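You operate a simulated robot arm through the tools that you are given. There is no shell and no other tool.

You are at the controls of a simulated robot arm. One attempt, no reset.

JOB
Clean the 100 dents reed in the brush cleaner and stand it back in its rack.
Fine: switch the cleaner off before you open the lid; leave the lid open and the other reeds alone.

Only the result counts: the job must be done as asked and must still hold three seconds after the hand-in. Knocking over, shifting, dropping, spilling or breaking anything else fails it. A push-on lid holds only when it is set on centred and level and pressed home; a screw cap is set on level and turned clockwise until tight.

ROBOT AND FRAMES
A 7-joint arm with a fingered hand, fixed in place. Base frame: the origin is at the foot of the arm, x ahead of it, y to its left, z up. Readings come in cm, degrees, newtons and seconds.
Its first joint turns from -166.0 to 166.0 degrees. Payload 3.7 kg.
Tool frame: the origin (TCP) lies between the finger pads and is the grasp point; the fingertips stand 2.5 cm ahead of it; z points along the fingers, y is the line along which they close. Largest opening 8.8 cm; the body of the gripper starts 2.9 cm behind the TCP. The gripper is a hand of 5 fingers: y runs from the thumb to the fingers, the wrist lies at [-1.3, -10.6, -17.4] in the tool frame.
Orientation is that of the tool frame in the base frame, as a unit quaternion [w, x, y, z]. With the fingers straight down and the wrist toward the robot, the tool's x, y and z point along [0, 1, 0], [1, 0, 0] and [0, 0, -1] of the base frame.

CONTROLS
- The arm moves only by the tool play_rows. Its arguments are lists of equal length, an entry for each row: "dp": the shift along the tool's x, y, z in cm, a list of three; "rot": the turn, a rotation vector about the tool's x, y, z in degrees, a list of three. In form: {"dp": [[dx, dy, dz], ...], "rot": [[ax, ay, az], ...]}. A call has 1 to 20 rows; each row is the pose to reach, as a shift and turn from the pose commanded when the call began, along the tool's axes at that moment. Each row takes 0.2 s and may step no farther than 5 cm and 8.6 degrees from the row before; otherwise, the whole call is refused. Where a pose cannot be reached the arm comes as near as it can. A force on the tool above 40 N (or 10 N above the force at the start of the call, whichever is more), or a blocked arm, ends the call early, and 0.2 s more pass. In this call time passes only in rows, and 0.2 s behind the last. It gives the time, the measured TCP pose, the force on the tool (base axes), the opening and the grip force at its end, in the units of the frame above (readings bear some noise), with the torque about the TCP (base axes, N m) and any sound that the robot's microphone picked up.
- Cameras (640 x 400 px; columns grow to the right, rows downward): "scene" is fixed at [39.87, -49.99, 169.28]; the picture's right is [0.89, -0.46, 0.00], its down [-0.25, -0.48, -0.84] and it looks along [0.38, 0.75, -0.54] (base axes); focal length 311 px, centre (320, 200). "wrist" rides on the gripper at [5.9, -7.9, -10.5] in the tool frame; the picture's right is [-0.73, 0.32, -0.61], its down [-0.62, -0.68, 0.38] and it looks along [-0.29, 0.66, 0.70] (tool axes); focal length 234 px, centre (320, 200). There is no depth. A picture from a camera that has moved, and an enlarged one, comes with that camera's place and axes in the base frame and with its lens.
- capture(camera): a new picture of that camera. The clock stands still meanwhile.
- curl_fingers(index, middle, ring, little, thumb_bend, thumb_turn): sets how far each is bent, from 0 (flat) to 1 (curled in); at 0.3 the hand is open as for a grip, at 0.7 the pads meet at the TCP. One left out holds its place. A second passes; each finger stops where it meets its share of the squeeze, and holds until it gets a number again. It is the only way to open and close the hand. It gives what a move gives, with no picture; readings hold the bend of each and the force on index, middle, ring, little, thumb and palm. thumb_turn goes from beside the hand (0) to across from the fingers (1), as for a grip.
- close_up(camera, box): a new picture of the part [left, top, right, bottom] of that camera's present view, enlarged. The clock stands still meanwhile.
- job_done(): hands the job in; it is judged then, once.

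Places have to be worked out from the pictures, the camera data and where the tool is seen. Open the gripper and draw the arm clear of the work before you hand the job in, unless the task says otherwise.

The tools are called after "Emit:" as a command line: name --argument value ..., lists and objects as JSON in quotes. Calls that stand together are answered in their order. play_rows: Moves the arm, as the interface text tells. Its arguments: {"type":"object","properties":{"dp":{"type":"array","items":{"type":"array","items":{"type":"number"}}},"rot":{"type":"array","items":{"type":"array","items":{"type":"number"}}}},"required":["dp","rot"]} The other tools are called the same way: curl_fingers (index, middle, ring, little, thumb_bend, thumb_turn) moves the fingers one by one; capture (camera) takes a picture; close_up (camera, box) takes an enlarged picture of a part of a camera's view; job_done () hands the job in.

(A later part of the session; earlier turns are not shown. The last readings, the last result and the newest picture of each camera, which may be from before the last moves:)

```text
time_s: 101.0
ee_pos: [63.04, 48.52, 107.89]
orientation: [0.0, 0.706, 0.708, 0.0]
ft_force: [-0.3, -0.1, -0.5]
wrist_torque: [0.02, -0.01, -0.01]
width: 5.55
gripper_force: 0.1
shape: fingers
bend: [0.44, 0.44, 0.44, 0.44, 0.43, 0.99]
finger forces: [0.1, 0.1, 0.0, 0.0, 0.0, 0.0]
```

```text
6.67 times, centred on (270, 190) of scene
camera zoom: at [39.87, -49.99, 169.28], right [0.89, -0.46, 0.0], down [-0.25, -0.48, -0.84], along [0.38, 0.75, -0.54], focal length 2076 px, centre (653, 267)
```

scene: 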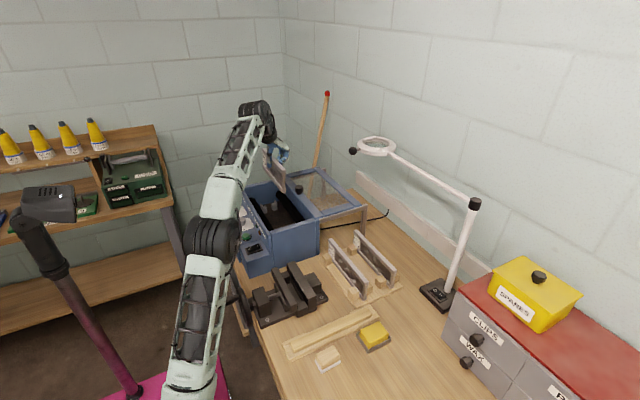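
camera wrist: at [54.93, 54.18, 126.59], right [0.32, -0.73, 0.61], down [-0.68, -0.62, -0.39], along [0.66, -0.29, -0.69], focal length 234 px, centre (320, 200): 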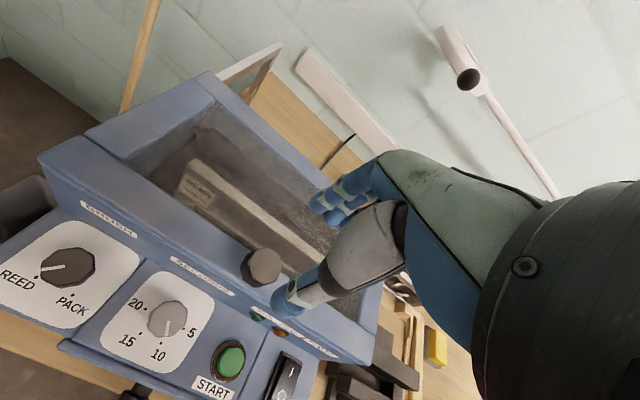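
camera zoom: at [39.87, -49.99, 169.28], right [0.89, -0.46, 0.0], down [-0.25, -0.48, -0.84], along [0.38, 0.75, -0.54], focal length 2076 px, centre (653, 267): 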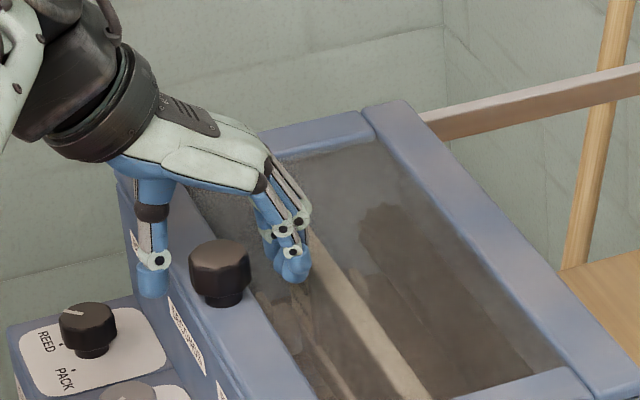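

I close loosely around the knob, then push the lid outward.

Emit:
curl_fingers --index 0.54 --middle 0.54 --ring 0.53 --little 0.5 --thumb_bend 0.57

Emit:
play_rows --dp '[[0, 0.4, 0], [0, 0.8, 0], [0, 1.2, 0], [0, 1.6, 0], [0, 2.2, 0], [0, 3.0, 0], [0, 3.8, 0], [0, 4.6, 0], [0, 5.4, 0], [0, 6.2, 0], [0, 7.0, 0], [0, 7.8, 0], [0, 8.6, 0]]' --rot '[[0, 0, 0], [0, 0, 0], [0, 0, 0], [0, 0, 0], [0, 0, 0], [0, 0, 0], [0, 0, 0], [0, 0, 0], [0, 0, 0], [0, 0, 0], [0, 0, 0], [0, 0, 0], [0, 0, 0]]'

Emit:
close_up --camera "scene" --box '[215, 140, 365, 260]'

```text
time_s: 102.0
ee_pos: [63.09, 48.52, 107.84]
orientation: [0.001, 0.708, 0.707, 0.0]
ft_force: [0.5, -0.2, -0.5]
wrist_torque: [0.02, 0.04, -0.03]
width: 3.14
gripper_force: 0.6
shape: fingers
bend: [0.54, 0.54, 0.53, 0.5, 0.55, 1.0]
finger forces: [0.0, 0.0, 0.0, 0.0, 0.3, 0.0]
```

```text
time_s: 104.8
ee_pos: [71.64, 48.45, 107.91]
orientation: [0.0, 0.707, 0.707, -0.001]
ft_force: [0.9, 0.1, 0.1]
wrist_torque: [0.03, 0.0, 0.0]
width: 3.16
gripper_force: 0.3
shape: fingers
bend: [0.54, 0.54, 0.53, 0.5, 0.55, 1.0]
finger forces: [0.0, 0.0, 0.0, 0.1, 0.4, 0.1]
```

```text
3.33 times, centred on (290, 200) of scene
camera zoom: at [39.87, -49.99, 169.28], right [0.89, -0.46, 0.0], down [-0.25, -0.48, -0.84], along [0.38, 0.75, -0.54], focal length 1038 px, centre (420, 200)
```

zoom: 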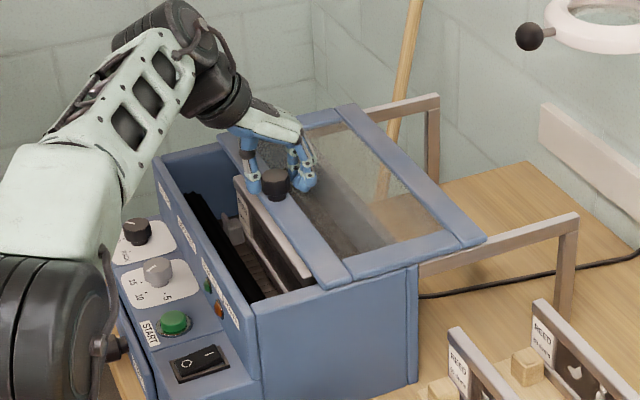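

The lid slides open freely, the reed still upright. I push the remaining ~9.4 cm.

Emit:
play_rows --dp '[[0, 0.8, 0], [0, 1.6, 0], [0, 2.4, 0], [0, 3.2, 0], [0, 4.0, 0], [0, 4.8, 0], [0, 5.6, 0], [0, 6.4, 0], [0, 7.2, 0], [0, 8.0, 0], [0, 8.5, 0], [0, 8.9, 0], [0, 9.2, 0], [0, 9.4, 0]]' --rot '[[0, 0, 0], [0, 0, 0], [0, 0, 0], [0, 0, 0], [0, 0, 0], [0, 0, 0], [0, 0, 0], [0, 0, 0], [0, 0, 0], [0, 0, 0], [0, 0, 0], [0, 0, 0], [0, 0, 0], [0, 0, 0]]'

Emit:
close_up --camera "scene" --box '[215, 140, 365, 260]'

```text
time_s: 107.8
ee_pos: [81.12, 48.45, 107.98]
orientation: [0.0, 0.707, 0.707, 0.0]
ft_force: [-1.4, -0.1, -1.1]
wrist_torque: [0.01, 0.01, -0.03]
width: 3.26
gripper_force: 0.2
shape: fingers
bend: [0.54, 0.54, 0.53, 0.5, 0.54, 1.0]
finger forces: [0.0, 0.0, 0.0, 0.0, 0.8, 0.1]
```

```text
3.33 times, centred on (290, 200) of scene
camera zoom: at [39.87, -49.99, 169.28], right [0.89, -0.46, 0.0], down [-0.25, -0.48, -0.84], along [0.38, 0.75, -0.54], focal length 1038 px, centre (420, 200)
```

zoom: 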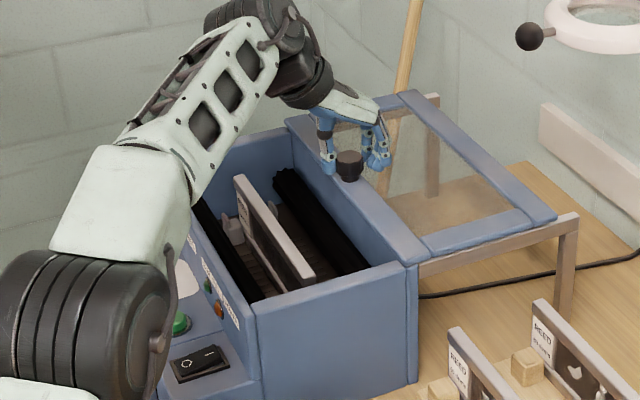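

The lid is fully open at its stop. I release and rise.

Emit:
curl_fingers --index 0.44 --middle 0.44 --ring 0.44 --little 0.44 --thumb_bend 0.45

Emit:
play_rows --dp '[[0, 0, -1], [0, 0, -2.5], [0, 0, -4.5], [0, 0, -7], [0, -3, -7], [0, -6, -7], [0, -9, -7], [0, -10, -7]]' --rot '[[0, 0, 0], [0, 0, 0], [0, 0, 0], [0, 0, 0], [0, 0, 0], [0, 0, 0], [0, 0, 0], [0, 0, 0]]'

Emit:
capture --camera "wrist"

Emit:
close_up --camera "wrist" --box '[80, 150, 380, 390]'

Emit:
close_up --camera "scene" --box '[255, 170, 325, 230]'

```text
time_s: 108.8
ee_pos: [81.13, 48.5, 107.87]
orientation: [0.0, 0.707, 0.707, 0.0]
ft_force: [-0.5, -1.2, 0.1]
wrist_torque: [-0.03, -0.03, -0.02]
width: 5.31
gripper_force: 0.0
shape: fingers
bend: [0.44, 0.44, 0.44, 0.44, 0.45, 0.99]
finger forces: [0.0, 0.0, 0.1, 0.0, 0.0, 0.1]
```

```text
time_s: 110.6
ee_pos: [71.1, 48.54, 114.97]
orientation: [0.0, 0.707, 0.707, 0.0]
ft_force: [-1.0, -0.3, 0.1]
wrist_torque: [0.0, 0.01, -0.01]
width: 5.32
gripper_force: 0.0
shape: fingers
bend: [0.44, 0.44, 0.44, 0.44, 0.45, 0.99]
finger forces: [0.0, 0.0, 0.0, 0.0, 0.1, 0.0]
```

```text
taken
camera wrist: at [63.26, 54.41, 125.36], right [0.32, -0.73, 0.61], down [-0.68, -0.62, -0.38], along [0.66, -0.29, -0.7], focal length 234 px, centre (320, 200)
```

wrist: 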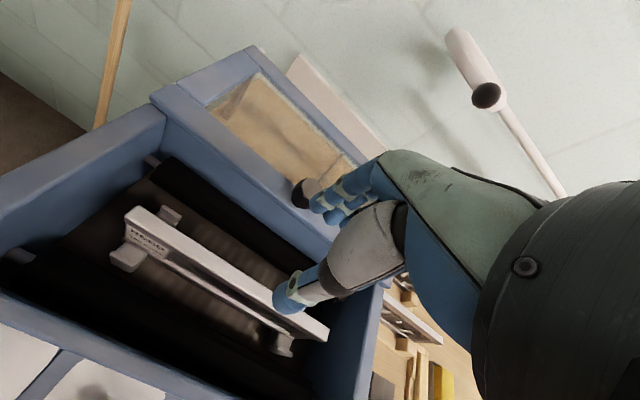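

```text
1.67 times, centred on (230, 270) of wrist
camera zoom: at [63.26, 54.41, 125.36], right [0.32, -0.73, 0.61], down [-0.68, -0.62, -0.38], along [0.66, -0.29, -0.7], focal length 390 px, centre (470, 83)
```

zoom: 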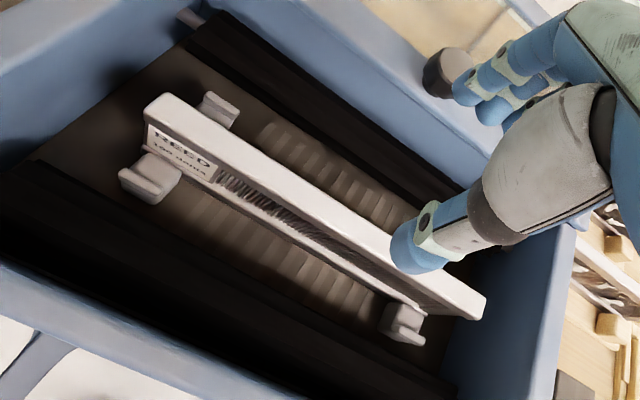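

```text
6.67 times, centred on (290, 200) of scene
camera zoom: at [39.87, -49.99, 169.28], right [0.89, -0.46, 0.0], down [-0.25, -0.48, -0.84], along [0.38, 0.75, -0.54], focal length 2076 px, centre (520, 200)
```

zoom: 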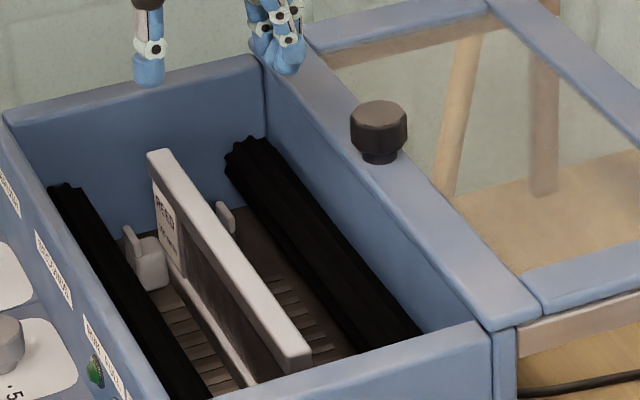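

The reed is clean, upright and its top is at x≈70.4, centre y≈48.4. I lower the hand around it with the same opening I left it with.

Emit:
curl_fingers --index 0.54 --middle 0.54 --ring 0.54 --little 0.54 --thumb_bend 0.48

Emit:
play_rows --dp '[[0, 0.1, 2], [0, 0.1, 4.5], [0, 0.1, 7], [0, 0.1, 9], [0, 0.1, 10.5], [0, 0.1, 11.7], [0, 0.1, 12.7], [0, 0.1, 13.1]]' --rot '[[0, 0, 0], [0, 0, 0], [0, 0, 0], [0, 0, 0], [0, 0, 0], [0, 0, 0], [0, 0, 0], [0, 0, 0]]'

Emit:
close_up --camera "wrist" --box '[120, 80, 400, 380]'

Emit:
close_up --camera "scene" --box '[255, 180, 315, 230]'

```text
time_s: 111.6
ee_pos: [71.0, 48.5, 114.91]
orientation: [0.001, 0.707, 0.707, -0.001]
ft_force: [0.4, 0.3, 0.5]
wrist_torque: [0.01, -0.02, 0.02]
width: 4.02
gripper_force: 0.0
shape: fingers
bend: [0.54, 0.54, 0.54, 0.54, 0.48, 1.0]
finger forces: [0.0, 0.0, 0.0, 0.1, 0.1, 0.0]
```

```text
time_s: 113.4
ee_pos: [71.08, 48.51, 101.78]
orientation: [0.0, 0.707, 0.707, 0.0]
ft_force: [-0.1, 0.2, -0.5]
wrist_torque: [-0.02, 0.03, 0.02]
width: 3.97
gripper_force: 0.0
shape: fingers
bend: [0.54, 0.54, 0.54, 0.54, 0.48, 1.0]
finger forces: [0.1, 0.0, 0.0, 0.0, 0.0, 0.0]
```

```text
1.33 times, centred on (260, 230) of wrist
camera zoom: at [63.29, 54.44, 112.19], right [0.32, -0.73, 0.61], down [-0.68, -0.62, -0.38], along [0.66, -0.29, -0.7], focal length 312 px, centre (400, 160)
```

zoom: 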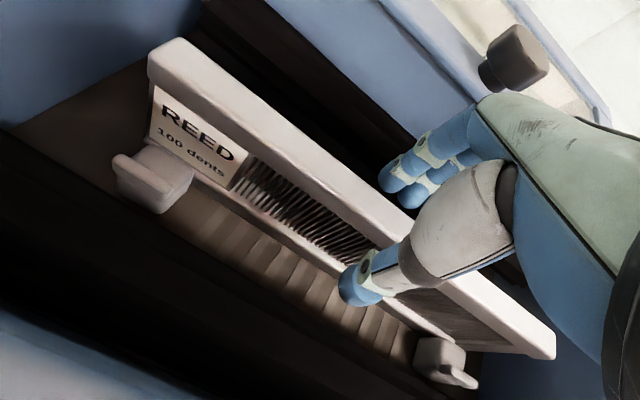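

```text
8.00 times, centred on (285, 205) of scene
camera zoom: at [39.87, -49.99, 169.28], right [0.89, -0.46, 0.0], down [-0.25, -0.48, -0.84], along [0.38, 0.75, -0.54], focal length 2491 px, centre (600, 160)
```

zoom: 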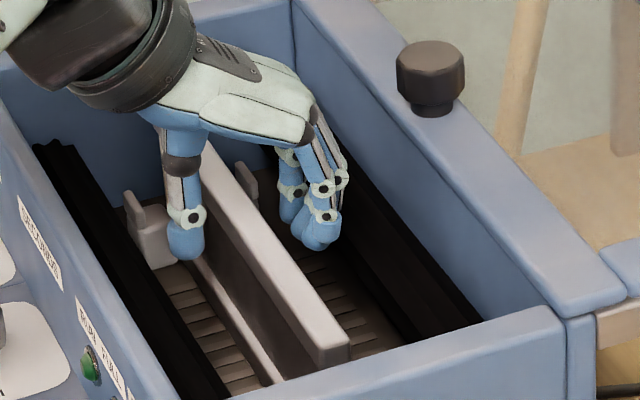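

Both sides are clear. I close mainly with index, middle and thumb at a moderate squeeze so the reed isn't twisted.

Emit:
curl_fingers --index 0.7 --middle 0.7 --ring 0.64 --little 0.6 --thumb_bend 0.63

Emit:
close_up --camera "wrist" --box '[120, 80, 400, 380]'

Emit:
close_up --camera "scene" --box '[255, 180, 315, 230]'

```text
time_s: 114.4
ee_pos: [71.19, 48.52, 101.75]
orientation: [0.0, 0.707, 0.707, 0.0]
ft_force: [-1.1, -0.3, -0.1]
wrist_torque: [-0.03, 0.03, -0.01]
width: 1.17
gripper_force: 2.3
shape: fingers
bend: [0.68, 0.68, 0.64, 0.6, 0.6, 1.0]
finger forces: [1.0, 1.2, 0.0, 0.0, 2.4, 0.1]
```

```text
1.33 times, centred on (260, 230) of wrist
camera zoom: at [63.29, 54.44, 112.21], right [0.32, -0.73, 0.61], down [-0.68, -0.62, -0.38], along [0.66, -0.29, -0.7], focal length 312 px, centre (400, 160)
```

zoom: 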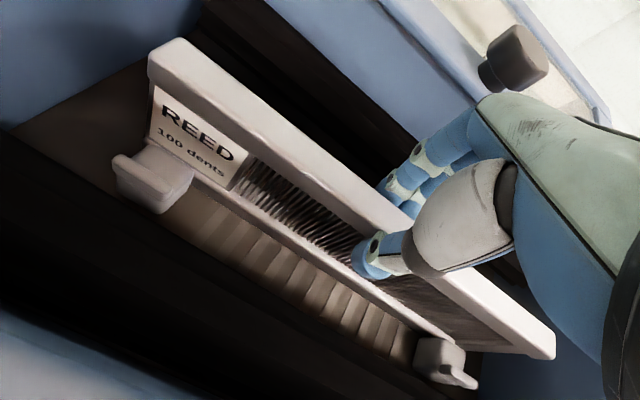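

```text
8.00 times, centred on (285, 205) of scene
camera zoom: at [39.87, -49.99, 169.28], right [0.89, -0.46, 0.0], down [-0.25, -0.48, -0.84], along [0.38, 0.75, -0.54], focal length 2491 px, centre (600, 160)
```

zoom: 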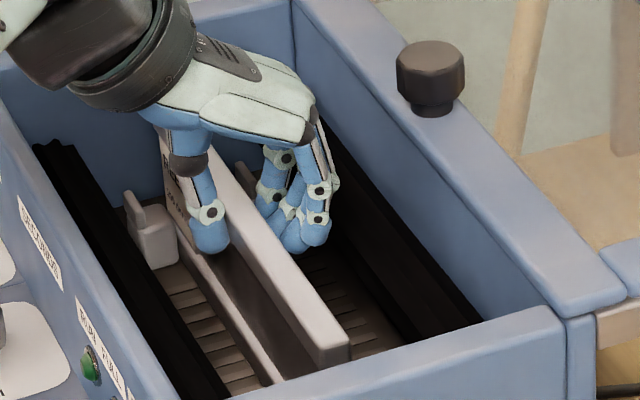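

The grip is symmetric (1.0/1.2 vs 2.4 N). I raise the squeeze moderately.

Emit:
curl_fingers --index 0.79 --middle 0.79 --thumb_bend 0.7

Emit:
close_up --camera "wrist" --box '[120, 80, 400, 380]'

```text
time_s: 115.4
ee_pos: [70.99, 48.48, 101.68]
orientation: [0.0, 0.708, 0.706, 0.0]
ft_force: [-0.2, -0.4, -0.2]
wrist_torque: [0.01, -0.06, 0.03]
width: 1.05
gripper_force: 12.7
shape: fingers
bend: [0.77, 0.77, 0.64, 0.6, 0.59, 1.0]
finger forces: [6.0, 6.0, 0.0, 0.0, 12.6, 0.1]
```

```text
1.33 times, centred on (260, 230) of wrist
camera zoom: at [63.3, 54.44, 112.2], right [0.32, -0.73, 0.61], down [-0.68, -0.62, -0.38], along [0.66, -0.29, -0.7], focal length 312 px, centre (400, 160)
```

zoom: 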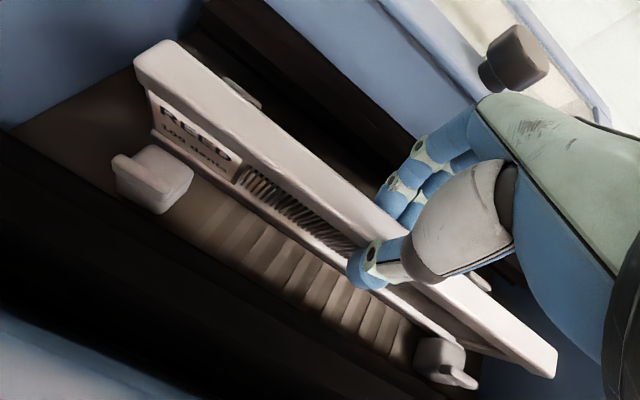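

Held at 12.6 N with a small (~4°) roll. I lift slowly and watch.

Emit:
play_rows --dp '[[0, 0, -0.4], [0, 0, -0.8], [0, 0, -1.3], [0, 0, -2], [0, 0, -3], [0, 0, -4]]' --rot '[[0, 0, 0], [0, 0, 0], [0, 0, 0], [0, 0, 0], [0, 0, 0], [0, 0, 0]]'

Emit:
close_up --camera "wrist" --box '[120, 80, 400, 380]'

Emit:
close_up --camera "scene" --box '[255, 170, 325, 230]'

```text
time_s: 116.8
ee_pos: [71.17, 48.69, 105.77]
orientation: [0.0, 0.707, 0.708, -0.001]
ft_force: [-0.1, -0.4, -2.7]
wrist_torque: [0.06, -0.07, 0.01]
width: 1.02
gripper_force: 11.5
shape: fingers
bend: [0.77, 0.77, 0.64, 0.6, 0.59, 1.0]
finger forces: [6.1, 5.3, 0.0, 0.1, 12.5, 0.0]
```

```text
1.33 times, centred on (260, 230) of wrist
camera zoom: at [63.37, 54.52, 116.32], right [0.32, -0.73, 0.61], down [-0.68, -0.62, -0.38], along [0.66, -0.29, -0.7], focal length 312 px, centre (400, 160)
```

zoom: 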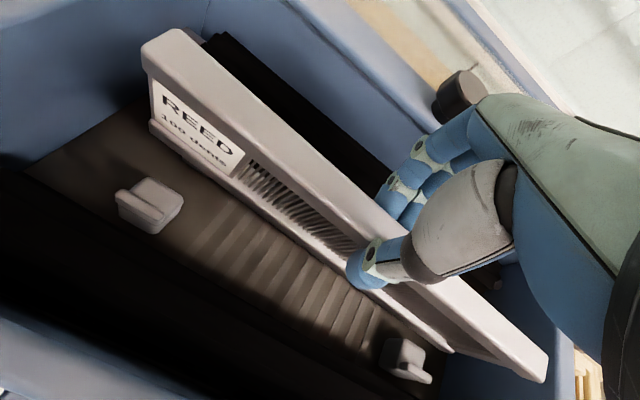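

```text
6.67 times, centred on (290, 200) of scene
camera zoom: at [39.87, -49.99, 169.28], right [0.89, -0.46, 0.0], down [-0.25, -0.48, -0.84], along [0.38, 0.75, -0.54], focal length 2076 px, centre (520, 200)
```

zoom: 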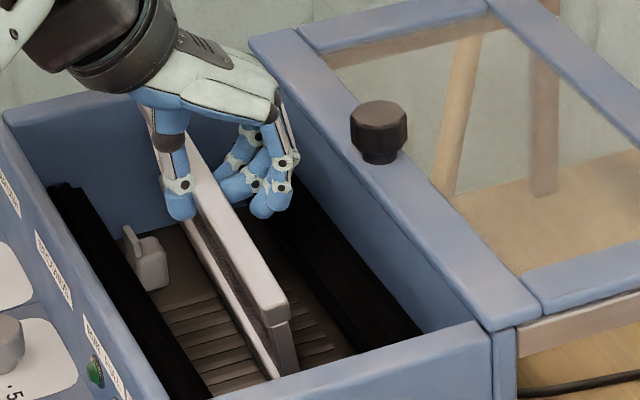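

It comes up cleanly with near-zero twist. I raise it clear of the box.

Emit:
play_rows --dp '[[0, 0, -1.5], [0, 0, -3], [0, 0, -5], [0, 0, -7], [0, 0, -9], [0, 0, -11], [0, 0, -13], [0, 0, -14.3]]' --rot '[[0, 0, 0], [0, 0, 0], [0, 0, 0], [0, 0, 0], [0, 0, 0], [0, 0, 0], [0, 0, 0], [0, 0, 0]]'

Emit:
capture --camera "wrist"

Emit:
close_up --camera "wrist" --box '[160, 60, 280, 200]'

Emit:
close_up --camera "wrist" --box '[300, 240, 480, 400]'

Emit:
close_up --camera "scene" --box '[240, 120, 330, 210]'

```text
time_s: 118.6
ee_pos: [71.3, 48.7, 120.26]
orientation: [0.0, 0.707, 0.707, 0.0]
ft_force: [0.3, 0.2, -3.3]
wrist_torque: [0.03, -0.03, -0.01]
width: 1.03
gripper_force: 11.3
shape: fingers
bend: [0.77, 0.77, 0.64, 0.6, 0.59, 1.0]
finger forces: [6.1, 5.4, 0.0, 0.0, 12.6, 0.1]
```

```text
taken
camera wrist: at [63.46, 54.53, 130.62], right [0.32, -0.73, 0.61], down [-0.68, -0.62, -0.38], along [0.66, -0.29, -0.7], focal length 234 px, centre (320, 200)
```

wrist: 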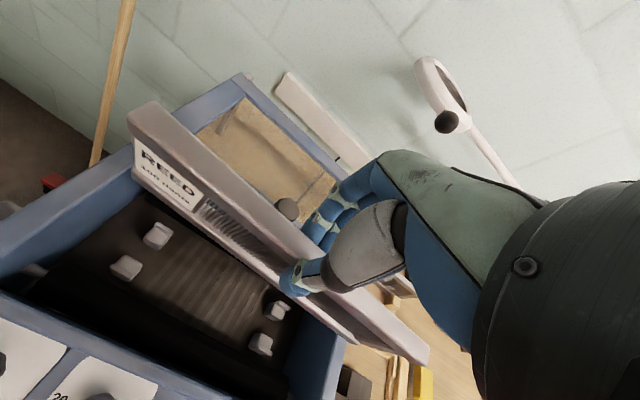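

```text
2.86 times, centred on (220, 130) of wrist
camera zoom: at [63.46, 54.53, 130.62], right [0.32, -0.73, 0.61], down [-0.68, -0.62, -0.38], along [0.66, -0.29, -0.7], focal length 669 px, centre (606, 400)
```

zoom: 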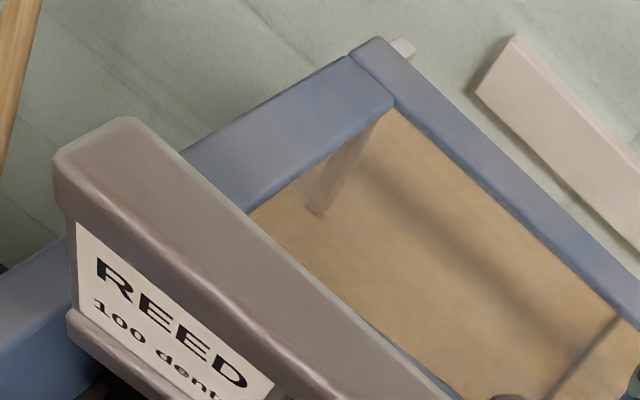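

```text
2.50 times, centred on (390, 320) of wrist
camera zoom: at [63.46, 54.53, 130.62], right [0.32, -0.73, 0.61], down [-0.68, -0.62, -0.38], along [0.66, -0.29, -0.7], focal length 585 px, centre (145, -100)
```

zoom: 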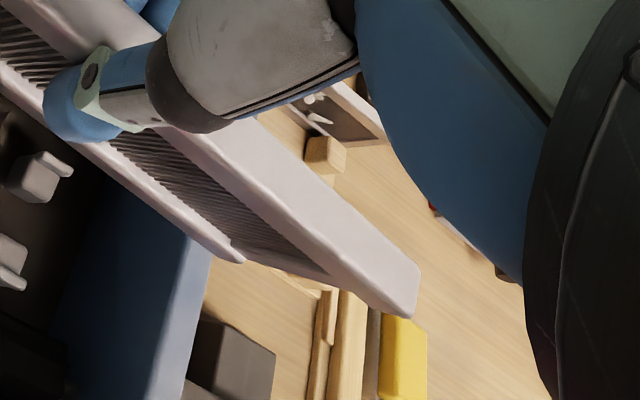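

```text
4.44 times, centred on (285, 165) of scene
camera zoom: at [39.87, -49.99, 169.28], right [0.89, -0.46, 0.0], down [-0.25, -0.48, -0.84], along [0.38, 0.75, -0.54], focal length 1384 px, centre (476, 356)
```

zoom: 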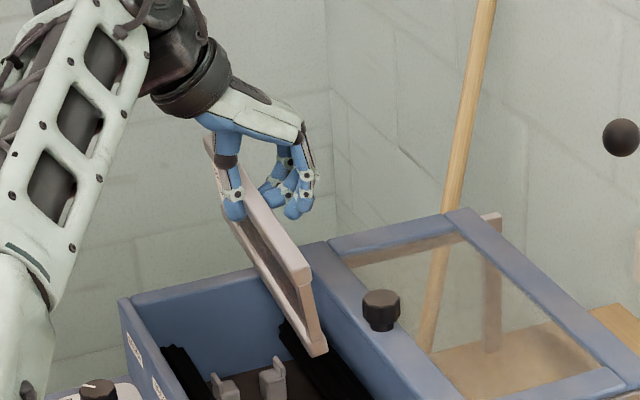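

The reed hangs with only ~4.5° yaw and ~4.5° roll, bar centre ~1 cm robot-ward of the TCP. I counter-rotate by that amount and carry it back above the rack.

Emit:
play_rows --dp '[[0, 0, -0.5], [-0.5, 0.3, -1], [-2, 1.1, -1], [-4.5, 2.5, -1], [-7.5, 4.2, -1], [-10.5, 5.9, -1], [-13.5, 7.6, -1], [-16.5, 9.3, -1], [-19.5, 11, -1], [-22.5, 12.6, -1], [-25.5, 14.3, -1], [-28.5, 16, -1], [-31, 17.4, -1], [-32.8, 18.4, -1], [-33.65, 18.9, -1]]' --rot '[[1.5, 0.05, -1.5], [3, 0.1, -3], [4.5, 0.2, -4.5], [4.5, 0.2, -4.5], [4.5, 0.2, -4.5], [4.5, 0.2, -4.5], [4.5, 0.2, -4.5], [4.5, 0.2, -4.5], [4.5, 0.2, -4.5], [4.5, 0.2, -4.5], [4.5, 0.2, -4.5], [4.5, 0.2, -4.5], [4.5, 0.2, -4.5], [4.5, 0.2, -4.5], [4.5, 0.2, -4.5]]'

Emit:
capture --camera "wrist"

Emit:
capture --camera "scene"

```text
time_s: 121.8
ee_pos: [90.1, 14.92, 120.93]
orientation: [-0.029, 0.677, 0.735, -0.026]
ft_force: [0.9, 0.7, -3.7]
wrist_torque: [0.0, -0.05, 0.01]
width: 1.05
gripper_force: 12.4
shape: fingers
bend: [0.77, 0.77, 0.64, 0.6, 0.59, 1.0]
finger forces: [6.4, 5.5, 0.0, 0.0, 12.5, 0.1]
```

```text
taken
camera wrist: at [82.72, 20.12, 132.08], right [0.43, -0.7, 0.57], down [-0.66, -0.68, -0.33], along [0.62, -0.24, -0.75], focal length 234 px, centre (320, 200)
```

wrist: 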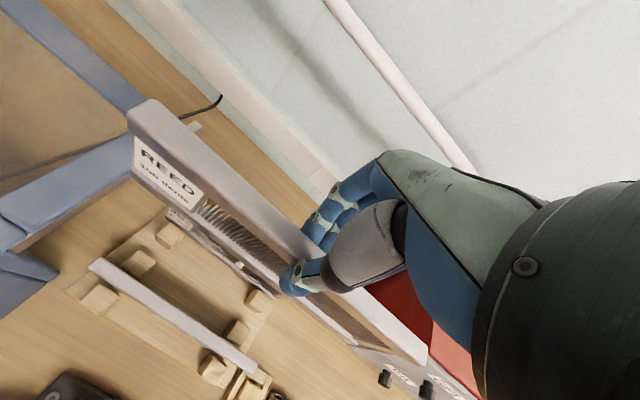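

```text
taken
```

scene: 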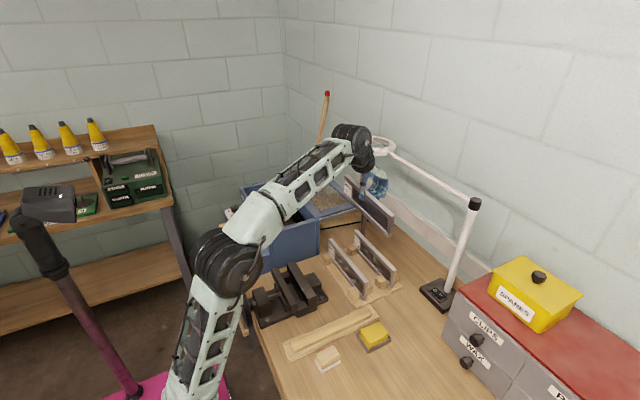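

The reed is over the rack. I enlarge the rack slots at both ends and the reed's ends for alignment.

Emit:
close_up --camera "wrist" --box '[70, 190, 210, 330]'

Emit:
close_up --camera "wrist" --box '[180, 270, 320, 400]'

Emit:
close_up --camera "wrist" --box '[110, 80, 230, 220]'

Emit:
close_up --camera "wrist" --box '[320, 280, 460, 400]'

Emit:
close_up --camera "scene" --box '[325, 220, 405, 300]'

Emit:
close_up --camera "scene" --box '[330, 165, 410, 245]'

```text
2.86 times, centred on (140, 260) of wrist
camera zoom: at [82.72, 20.12, 132.08], right [0.43, -0.7, 0.57], down [-0.66, -0.68, -0.33], along [0.62, -0.24, -0.75], focal length 669 px, centre (834, 29)
```

zoom: 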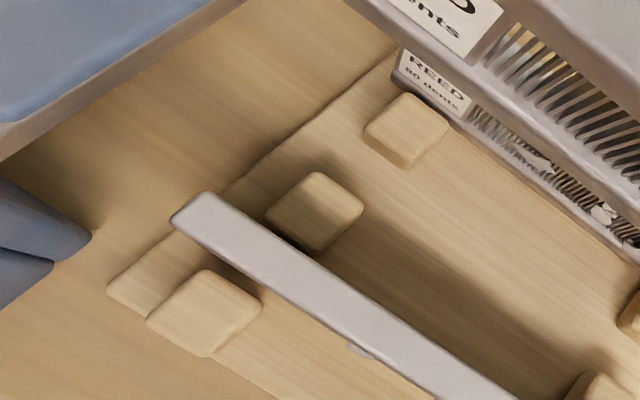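

```text
3.08 times, centred on (250, 335) of wrist
camera zoom: at [82.72, 20.12, 132.08], right [0.43, -0.7, 0.57], down [-0.66, -0.68, -0.33], along [0.62, -0.24, -0.75], focal length 720 px, centre (535, -215)
```

zoom: 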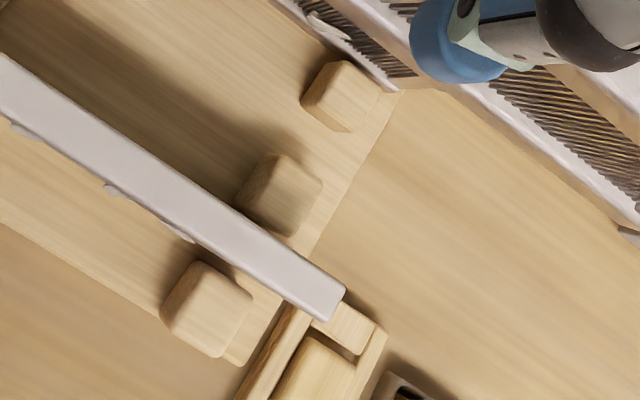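

```text
2.86 times, centred on (170, 150) of wrist
camera zoom: at [82.72, 20.12, 132.08], right [0.43, -0.7, 0.57], down [-0.66, -0.68, -0.33], along [0.62, -0.24, -0.75], focal length 669 px, centre (749, 343)
```

zoom: 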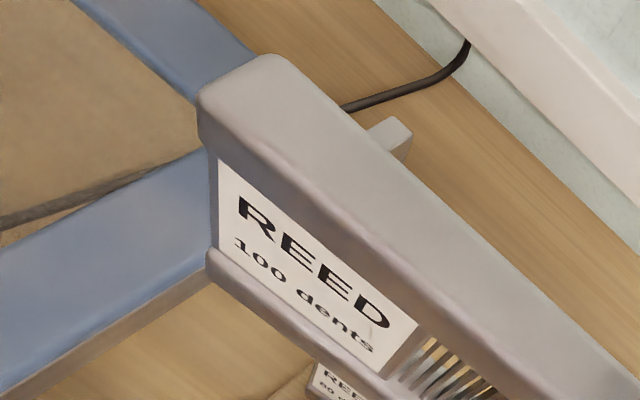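

```text
3.33 times, centred on (390, 340) of wrist
camera zoom: at [82.72, 20.12, 132.08], right [0.43, -0.7, 0.57], down [-0.66, -0.68, -0.33], along [0.62, -0.24, -0.75], focal length 781 px, centre (87, -267)
```

zoom: 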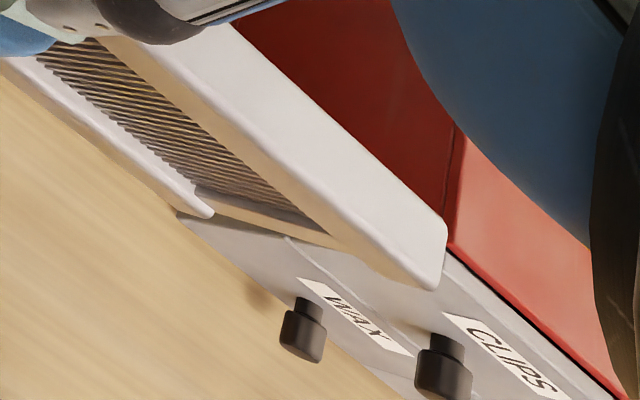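

```text
5.00 times, centred on (365, 260) of scene
camera zoom: at [39.87, -49.99, 169.28], right [0.89, -0.46, 0.0], down [-0.25, -0.48, -0.84], along [0.38, 0.75, -0.54], focal length 1557 px, centre (95, -100)
```

zoom: 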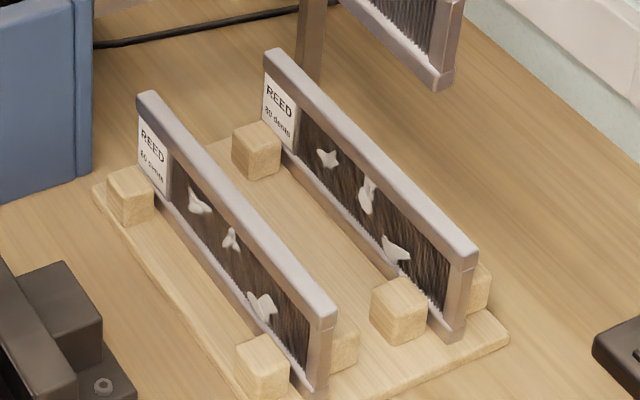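

```text
5.00 times, centred on (370, 205) of scene
camera zoom: at [39.87, -49.99, 169.28], right [0.89, -0.46, 0.0], down [-0.25, -0.48, -0.84], along [0.38, 0.75, -0.54], focal length 1557 px, centre (70, 175)
```

zoom: 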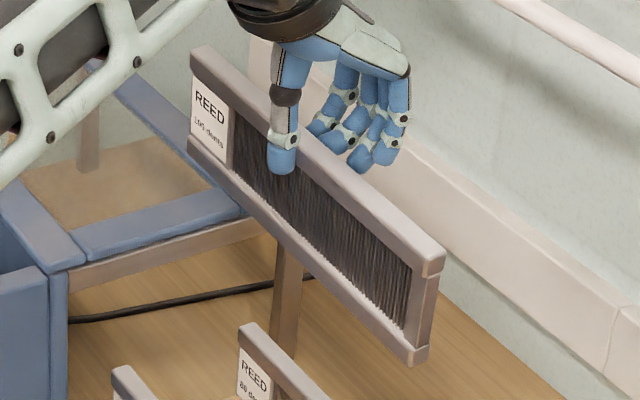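

Alignment is good: reed bar at x≈88.9 vs slot centre ≈88.95, vertical within ~2°, only 0.2 cm off in y. I lower to just above the rack blocks.

Emit:
play_rows --dp '[[0.185, 0.171, 1.99], [0.17, 0.326, 3.99], [0.156, 0.48, 5.98], [0.141, 0.635, 7.98], [0.126, 0.79, 9.97], [0.111, 0.945, 11.96], [0.096, 1.1, 13.96], [0.082, 1.254, 15.95], [0.074, 1.33, 16.95], [0.067, 1.409, 17.95], [0.059, 1.487, 18.94]]' --rot '[[0, 0, 0], [0, 0, 0], [0, 0, 0], [0, 0, 0], [0, 0, 0], [0, 0, 0], [0, 0, 0], [0, 0, 0], [0, 0, 0], [0, 0, 0], [0, 0, 0]]'

Emit:
capture --camera "wrist"

Emit:
close_up --camera "scene" --box '[320, 210, 400, 300]'

Emit:
close_up --camera "scene" --box '[365, 255, 405, 300]'

```text
time_s: 124.2
ee_pos: [90.14, 15.14, 101.97]
orientation: [-0.029, 0.678, 0.734, -0.026]
ft_force: [0.4, 0.2, -4.2]
wrist_torque: [0.06, -0.05, -0.01]
width: 1.03
gripper_force: 12.0
shape: fingers
bend: [0.77, 0.77, 0.64, 0.6, 0.59, 1.0]
finger forces: [6.4, 5.4, 0.0, 0.0, 12.5, 0.0]
```

```text
taken
camera wrist: at [82.75, 20.34, 113.07], right [0.43, -0.7, 0.57], down [-0.66, -0.68, -0.33], along [0.62, -0.24, -0.75], focal length 234 px, centre (320, 200)
```

wrist: 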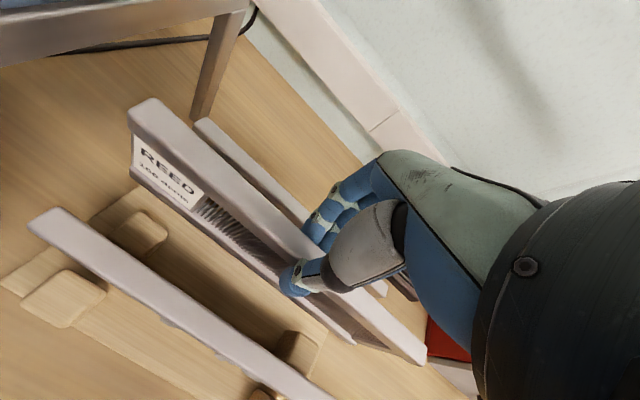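

```text
4.44 times, centred on (360, 255) of scene
camera zoom: at [39.87, -49.99, 169.28], right [0.89, -0.46, 0.0], down [-0.25, -0.48, -0.84], along [0.38, 0.75, -0.54], focal length 1384 px, centre (142, -44)
```

zoom: 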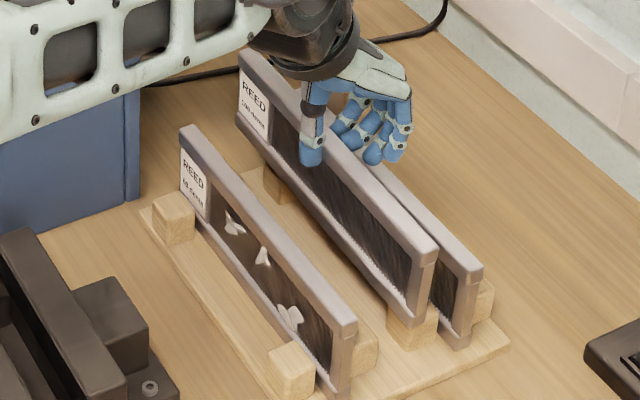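

```text
8.89 times, centred on (385, 278) of scene
camera zoom: at [39.87, -49.99, 169.28], right [0.89, -0.46, 0.0], down [-0.25, -0.48, -0.84], along [0.38, 0.75, -0.54], focal length 2768 px, centre (-258, -489)
```

zoom: 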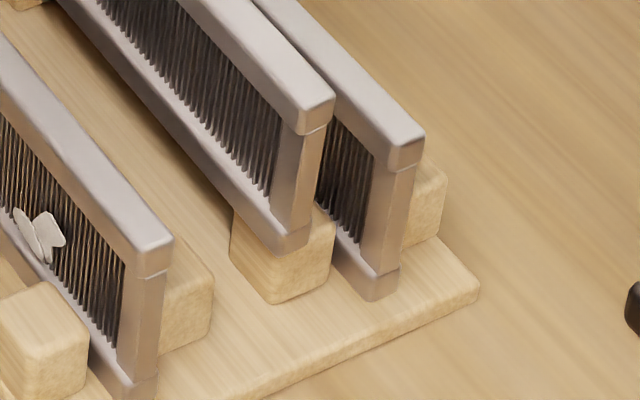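

The reed sits ~5 cm above its seat. I check the clearance to the inner blocks from the hand camera before the last descent.

Emit:
close_up --camera "wrist" --box '[90, 150, 230, 290]'

Emit:
close_up --camera "wrist" --box '[250, 280, 390, 400]'

Emit:
close_up --camera "scene" --box '[335, 225, 365, 260]'

```text
2.86 times, centred on (160, 220) of wrist
camera zoom: at [82.75, 20.34, 113.07], right [0.43, -0.7, 0.57], down [-0.66, -0.68, -0.33], along [0.62, -0.24, -0.75], focal length 669 px, centre (777, 143)
```

zoom: 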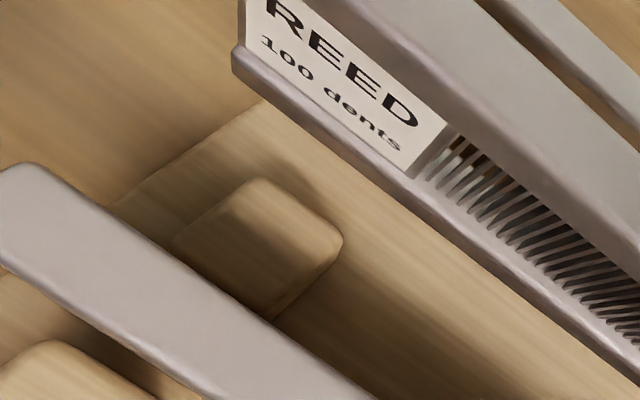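

```text
3.33 times, centred on (320, 340) of wrist
camera zoom: at [82.75, 20.34, 113.07], right [0.43, -0.7, 0.57], down [-0.66, -0.68, -0.33], along [0.62, -0.24, -0.75], focal length 781 px, centre (320, -267)
```

zoom: 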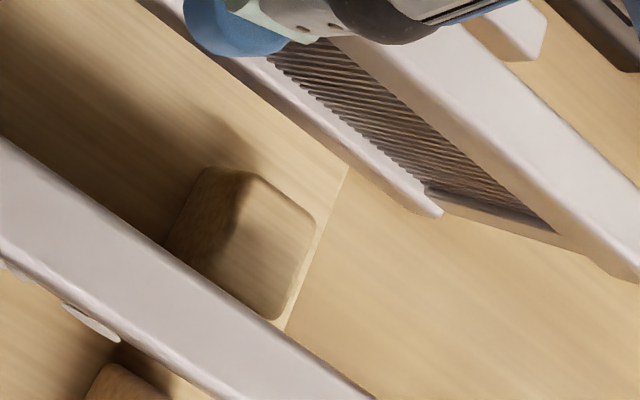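

```text
11.43 times, centred on (350, 242) of scene
camera zoom: at [39.87, -49.99, 169.28], right [0.89, -0.46, 0.0], down [-0.25, -0.48, -0.84], along [0.38, 0.75, -0.54], focal length 3559 px, centre (-23, -286)
```

zoom: 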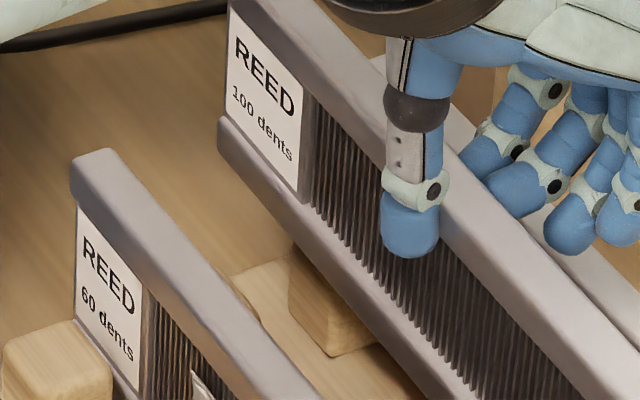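

The foot is about 0.5 cm too far outward relative to the slot (inner block edge x≈87.7, foot edge 88.65). I shift it back 0.5 cm and lower partway.

Emit:
play_rows --dp '[[0.02, -0.25, 0.02], [0.041, -0.497, 0.04], [0.037, -0.46, 0.54], [0.034, -0.42, 1.04], [0.03, -0.38, 1.53], [0.026, -0.34, 2.03]]' --rot '[[0, 0, 0], [0, 0, 0], [0, 0, 0], [0, 0, 0], [0, 0, 0], [0, 0, 0]]'

Emit:
close_up --camera "wrist" --box '[90, 150, 230, 290]'

Emit:
close_up --camera "wrist" --box '[250, 280, 390, 400]'

Emit:
close_up --camera "scene" --box '[365, 255, 405, 300]'

```text
time_s: 125.6
ee_pos: [89.49, 15.03, 100.01]
orientation: [-0.03, 0.678, 0.734, -0.028]
ft_force: [0.4, -1.1, -3.7]
wrist_torque: [0.02, -0.06, 0.01]
width: 1.02
gripper_force: 11.8
shape: fingers
bend: [0.77, 0.77, 0.64, 0.6, 0.59, 1.0]
finger forces: [6.5, 5.5, 0.1, 0.0, 12.5, 0.1]
```

```text
2.86 times, centred on (160, 220) of wrist
camera zoom: at [82.27, 20.35, 111.17], right [0.43, -0.7, 0.58], down [-0.66, -0.68, -0.33], along [0.62, -0.24, -0.75], focal length 669 px, centre (777, 143)
```

zoom: 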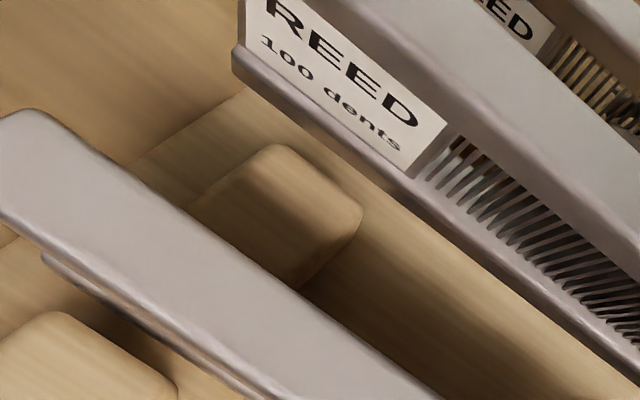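

```text
3.33 times, centred on (320, 340) of wrist
camera zoom: at [82.27, 20.35, 111.17], right [0.43, -0.7, 0.58], down [-0.66, -0.68, -0.33], along [0.62, -0.24, -0.75], focal length 781 px, centre (320, -267)
```

zoom: 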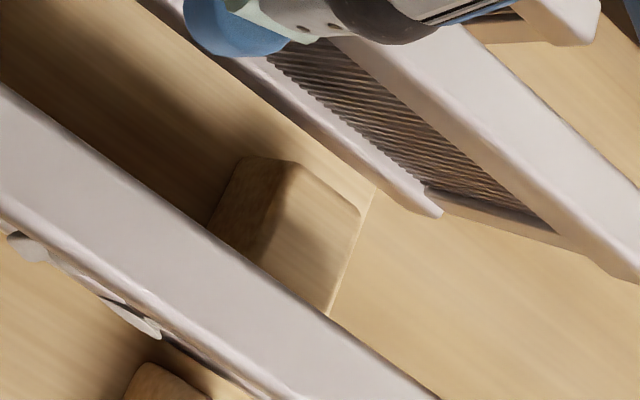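

```text
8.89 times, centred on (385, 278) of scene
camera zoom: at [39.87, -49.99, 169.28], right [0.89, -0.46, 0.0], down [-0.25, -0.48, -0.84], along [0.38, 0.75, -0.54], focal length 2768 px, centre (-258, -489)
```

zoom: 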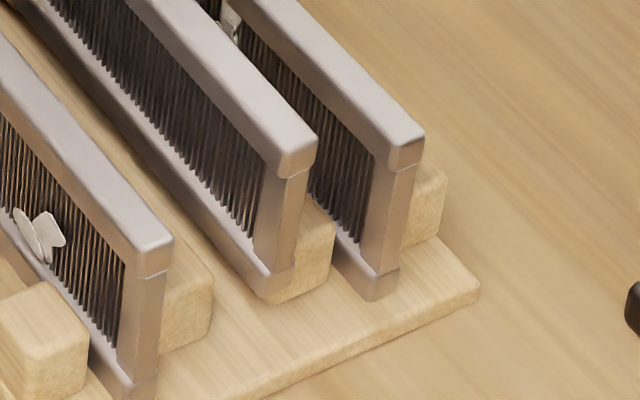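

The foot is now centred in the slot and tracks its original spot. I lower the rest slowly toward contact.

Emit:
play_rows --dp '[[-0.003, 0.03, 0.4], [-0.006, 0.06, 0.8], [-0.009, 0.09, 1.2], [-0.012, 0.12, 1.6], [-0.015, 0.155, 2.0], [-0.018, 0.186, 2.4]]' --rot '[[0, 0, 0], [0, 0, 0], [0, 0, 0], [0, 0, 0], [0, 0, 0], [0, 0, 0]]'

Emit:
close_up --camera "scene" --box '[325, 220, 405, 305]'

Emit:
close_up --camera "wrist" --box '[90, 100, 370, 380]'

```text
time_s: 127.0
ee_pos: [89.43, 15.02, 97.64]
orientation: [-0.03, 0.678, 0.734, -0.026]
ft_force: [0.4, 0.0, -3.7]
wrist_torque: [0.01, -0.05, 0.01]
width: 1.04
gripper_force: 12.4
shape: fingers
bend: [0.77, 0.77, 0.64, 0.6, 0.59, 1.0]
finger forces: [7.1, 5.2, 0.0, 0.0, 12.6, 0.1]
```

```text
4.71 times, centred on (365, 262) of scene
camera zoom: at [39.87, -49.99, 169.28], right [0.89, -0.46, 0.0], down [-0.25, -0.48, -0.84], along [0.38, 0.75, -0.54], focal length 1465 px, centre (108, -94)
```

zoom: 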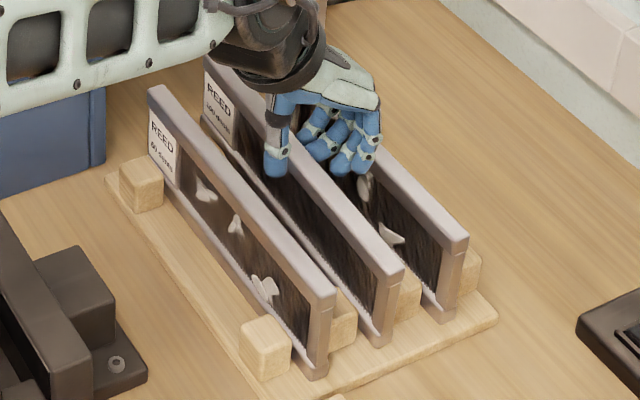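

```text
1.43 times, centred on (230, 240) of wrist
camera zoom: at [82.2, 20.36, 108.69], right [0.43, -0.7, 0.58], down [-0.66, -0.68, -0.33], along [0.62, -0.24, -0.75], focal length 334 px, centre (449, 143)
```

zoom: 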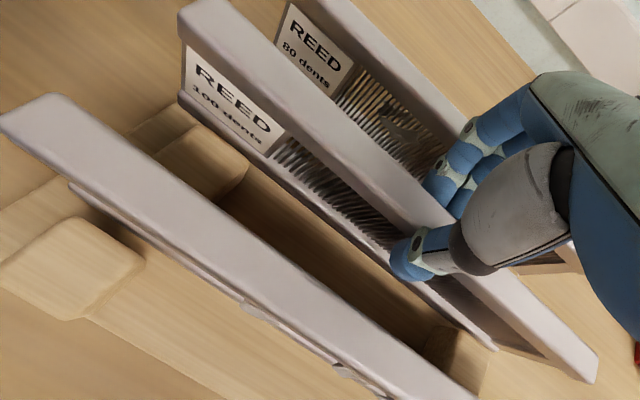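

It is entering the slot with no side load. I ease down the last bit until it touches.

Emit:
play_rows --dp '[[-0.0015, 0.015, 0.2], [-0.003, 0.03, 0.4], [-0.0045, 0.046, 0.6], [-0.006, 0.06, 0.8], [-0.0075, 0.077, 1.0]]' --rot '[[0, 0, 0], [0, 0, 0], [0, 0, 0], [0, 0, 0], [0, 0, 0]]'

Emit:
close_up --camera "scene" --box '[325, 220, 405, 305]'

Emit:
close_up --camera "wrist" --box '[90, 100, 370, 380]'

```text
time_s: 128.2
ee_pos: [89.69, 15.01, 96.74]
orientation: [-0.029, 0.678, 0.734, -0.026]
ft_force: [0.4, -0.1, -3.1]
wrist_torque: [-0.06, -0.04, -0.04]
width: 1.04
gripper_force: 12.8
shape: fingers
bend: [0.77, 0.77, 0.64, 0.6, 0.58, 1.0]
finger forces: [6.5, 6.1, 0.1, 0.1, 12.8, 0.1]
```

```text
4.71 times, centred on (365, 262) of scene
camera zoom: at [39.87, -49.99, 169.28], right [0.89, -0.46, 0.0], down [-0.25, -0.48, -0.84], along [0.38, 0.75, -0.54], focal length 1465 px, centre (108, -94)
```

zoom: 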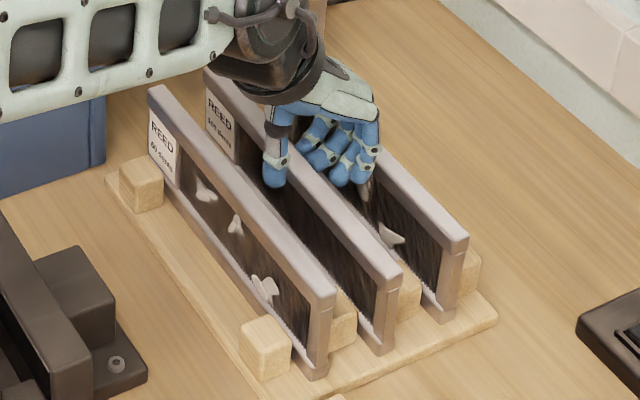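

```text
1.43 times, centred on (230, 240) of wrist
camera zoom: at [82.19, 20.32, 107.73], right [0.43, -0.7, 0.57], down [-0.66, -0.68, -0.33], along [0.62, -0.24, -0.75], focal length 334 px, centre (449, 143)
```

zoom: 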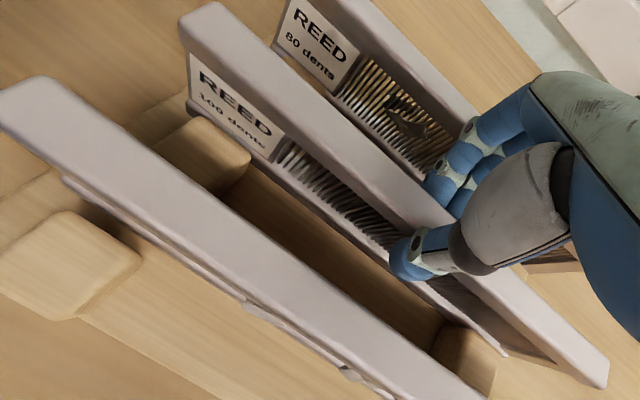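

The near end looks to be at its original height. I press down slightly further to confirm contact.

Emit:
play_rows --dp '[[-0.001, 0.01, 0.15], [-0.002, 0.023, 0.3], [-0.0035, 0.035, 0.45]]' --rot '[[0, 0, 0], [0, 0, 0], [0, 0, 0]]'

Emit:
close_up --camera "scene" --box '[365, 255, 405, 300]'

Emit:
close_up --camera "wrist" --box '[140, 80, 260, 200]'

Emit:
close_up --camera "wrist" --box '[250, 250, 430, 400]'

```text
time_s: 129.0
ee_pos: [89.65, 15.03, 96.18]
orientation: [-0.028, 0.678, 0.734, -0.027]
ft_force: [0.3, 0.1, -3.9]
wrist_torque: [-0.06, -0.04, -0.02]
width: 1.06
gripper_force: 12.6
shape: fingers
bend: [0.77, 0.77, 0.64, 0.6, 0.58, 1.0]
finger forces: [5.7, 6.5, 0.1, 0.1, 12.8, 0.0]
```

```text
8.89 times, centred on (385, 278) of scene
camera zoom: at [39.87, -49.99, 169.28], right [0.89, -0.46, 0.0], down [-0.25, -0.48, -0.84], along [0.38, 0.75, -0.54], focal length 2768 px, centre (-258, -489)
```

zoom: 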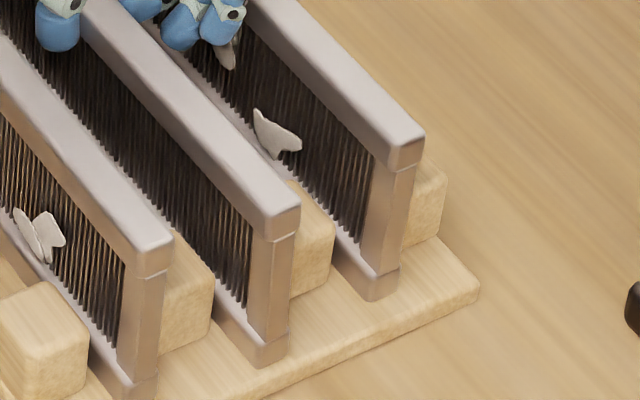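

```text
3.33 times, centred on (200, 140) of wrist
camera zoom: at [82.26, 20.29, 107.27], right [0.43, -0.7, 0.58], down [-0.66, -0.68, -0.33], along [0.62, -0.24, -0.75], focal length 781 px, centre (720, 400)
```

zoom: 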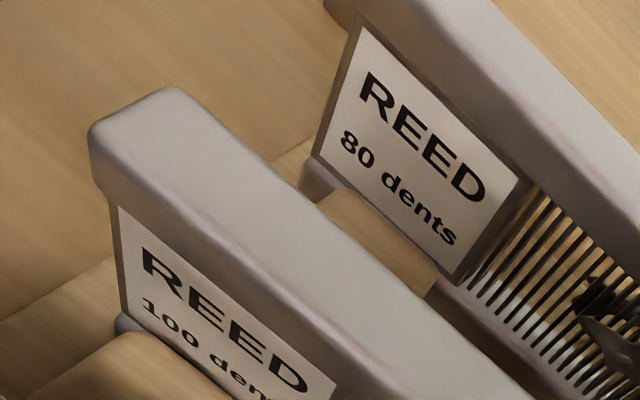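

```text
2.67 times, centred on (340, 325) of wrist
camera zoom: at [82.26, 20.29, 107.27], right [0.43, -0.7, 0.58], down [-0.66, -0.68, -0.33], along [0.62, -0.24, -0.75], focal length 624 px, centre (267, -133)
```

zoom: 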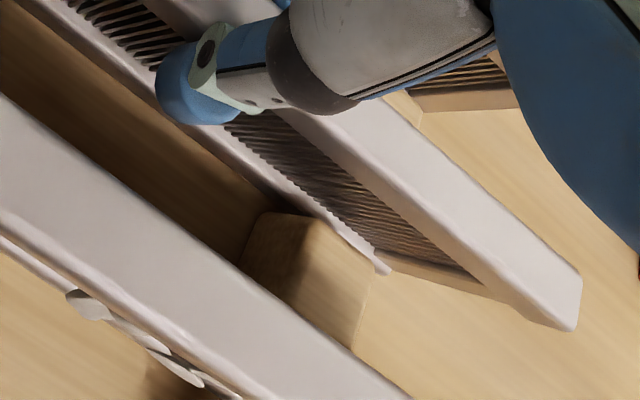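

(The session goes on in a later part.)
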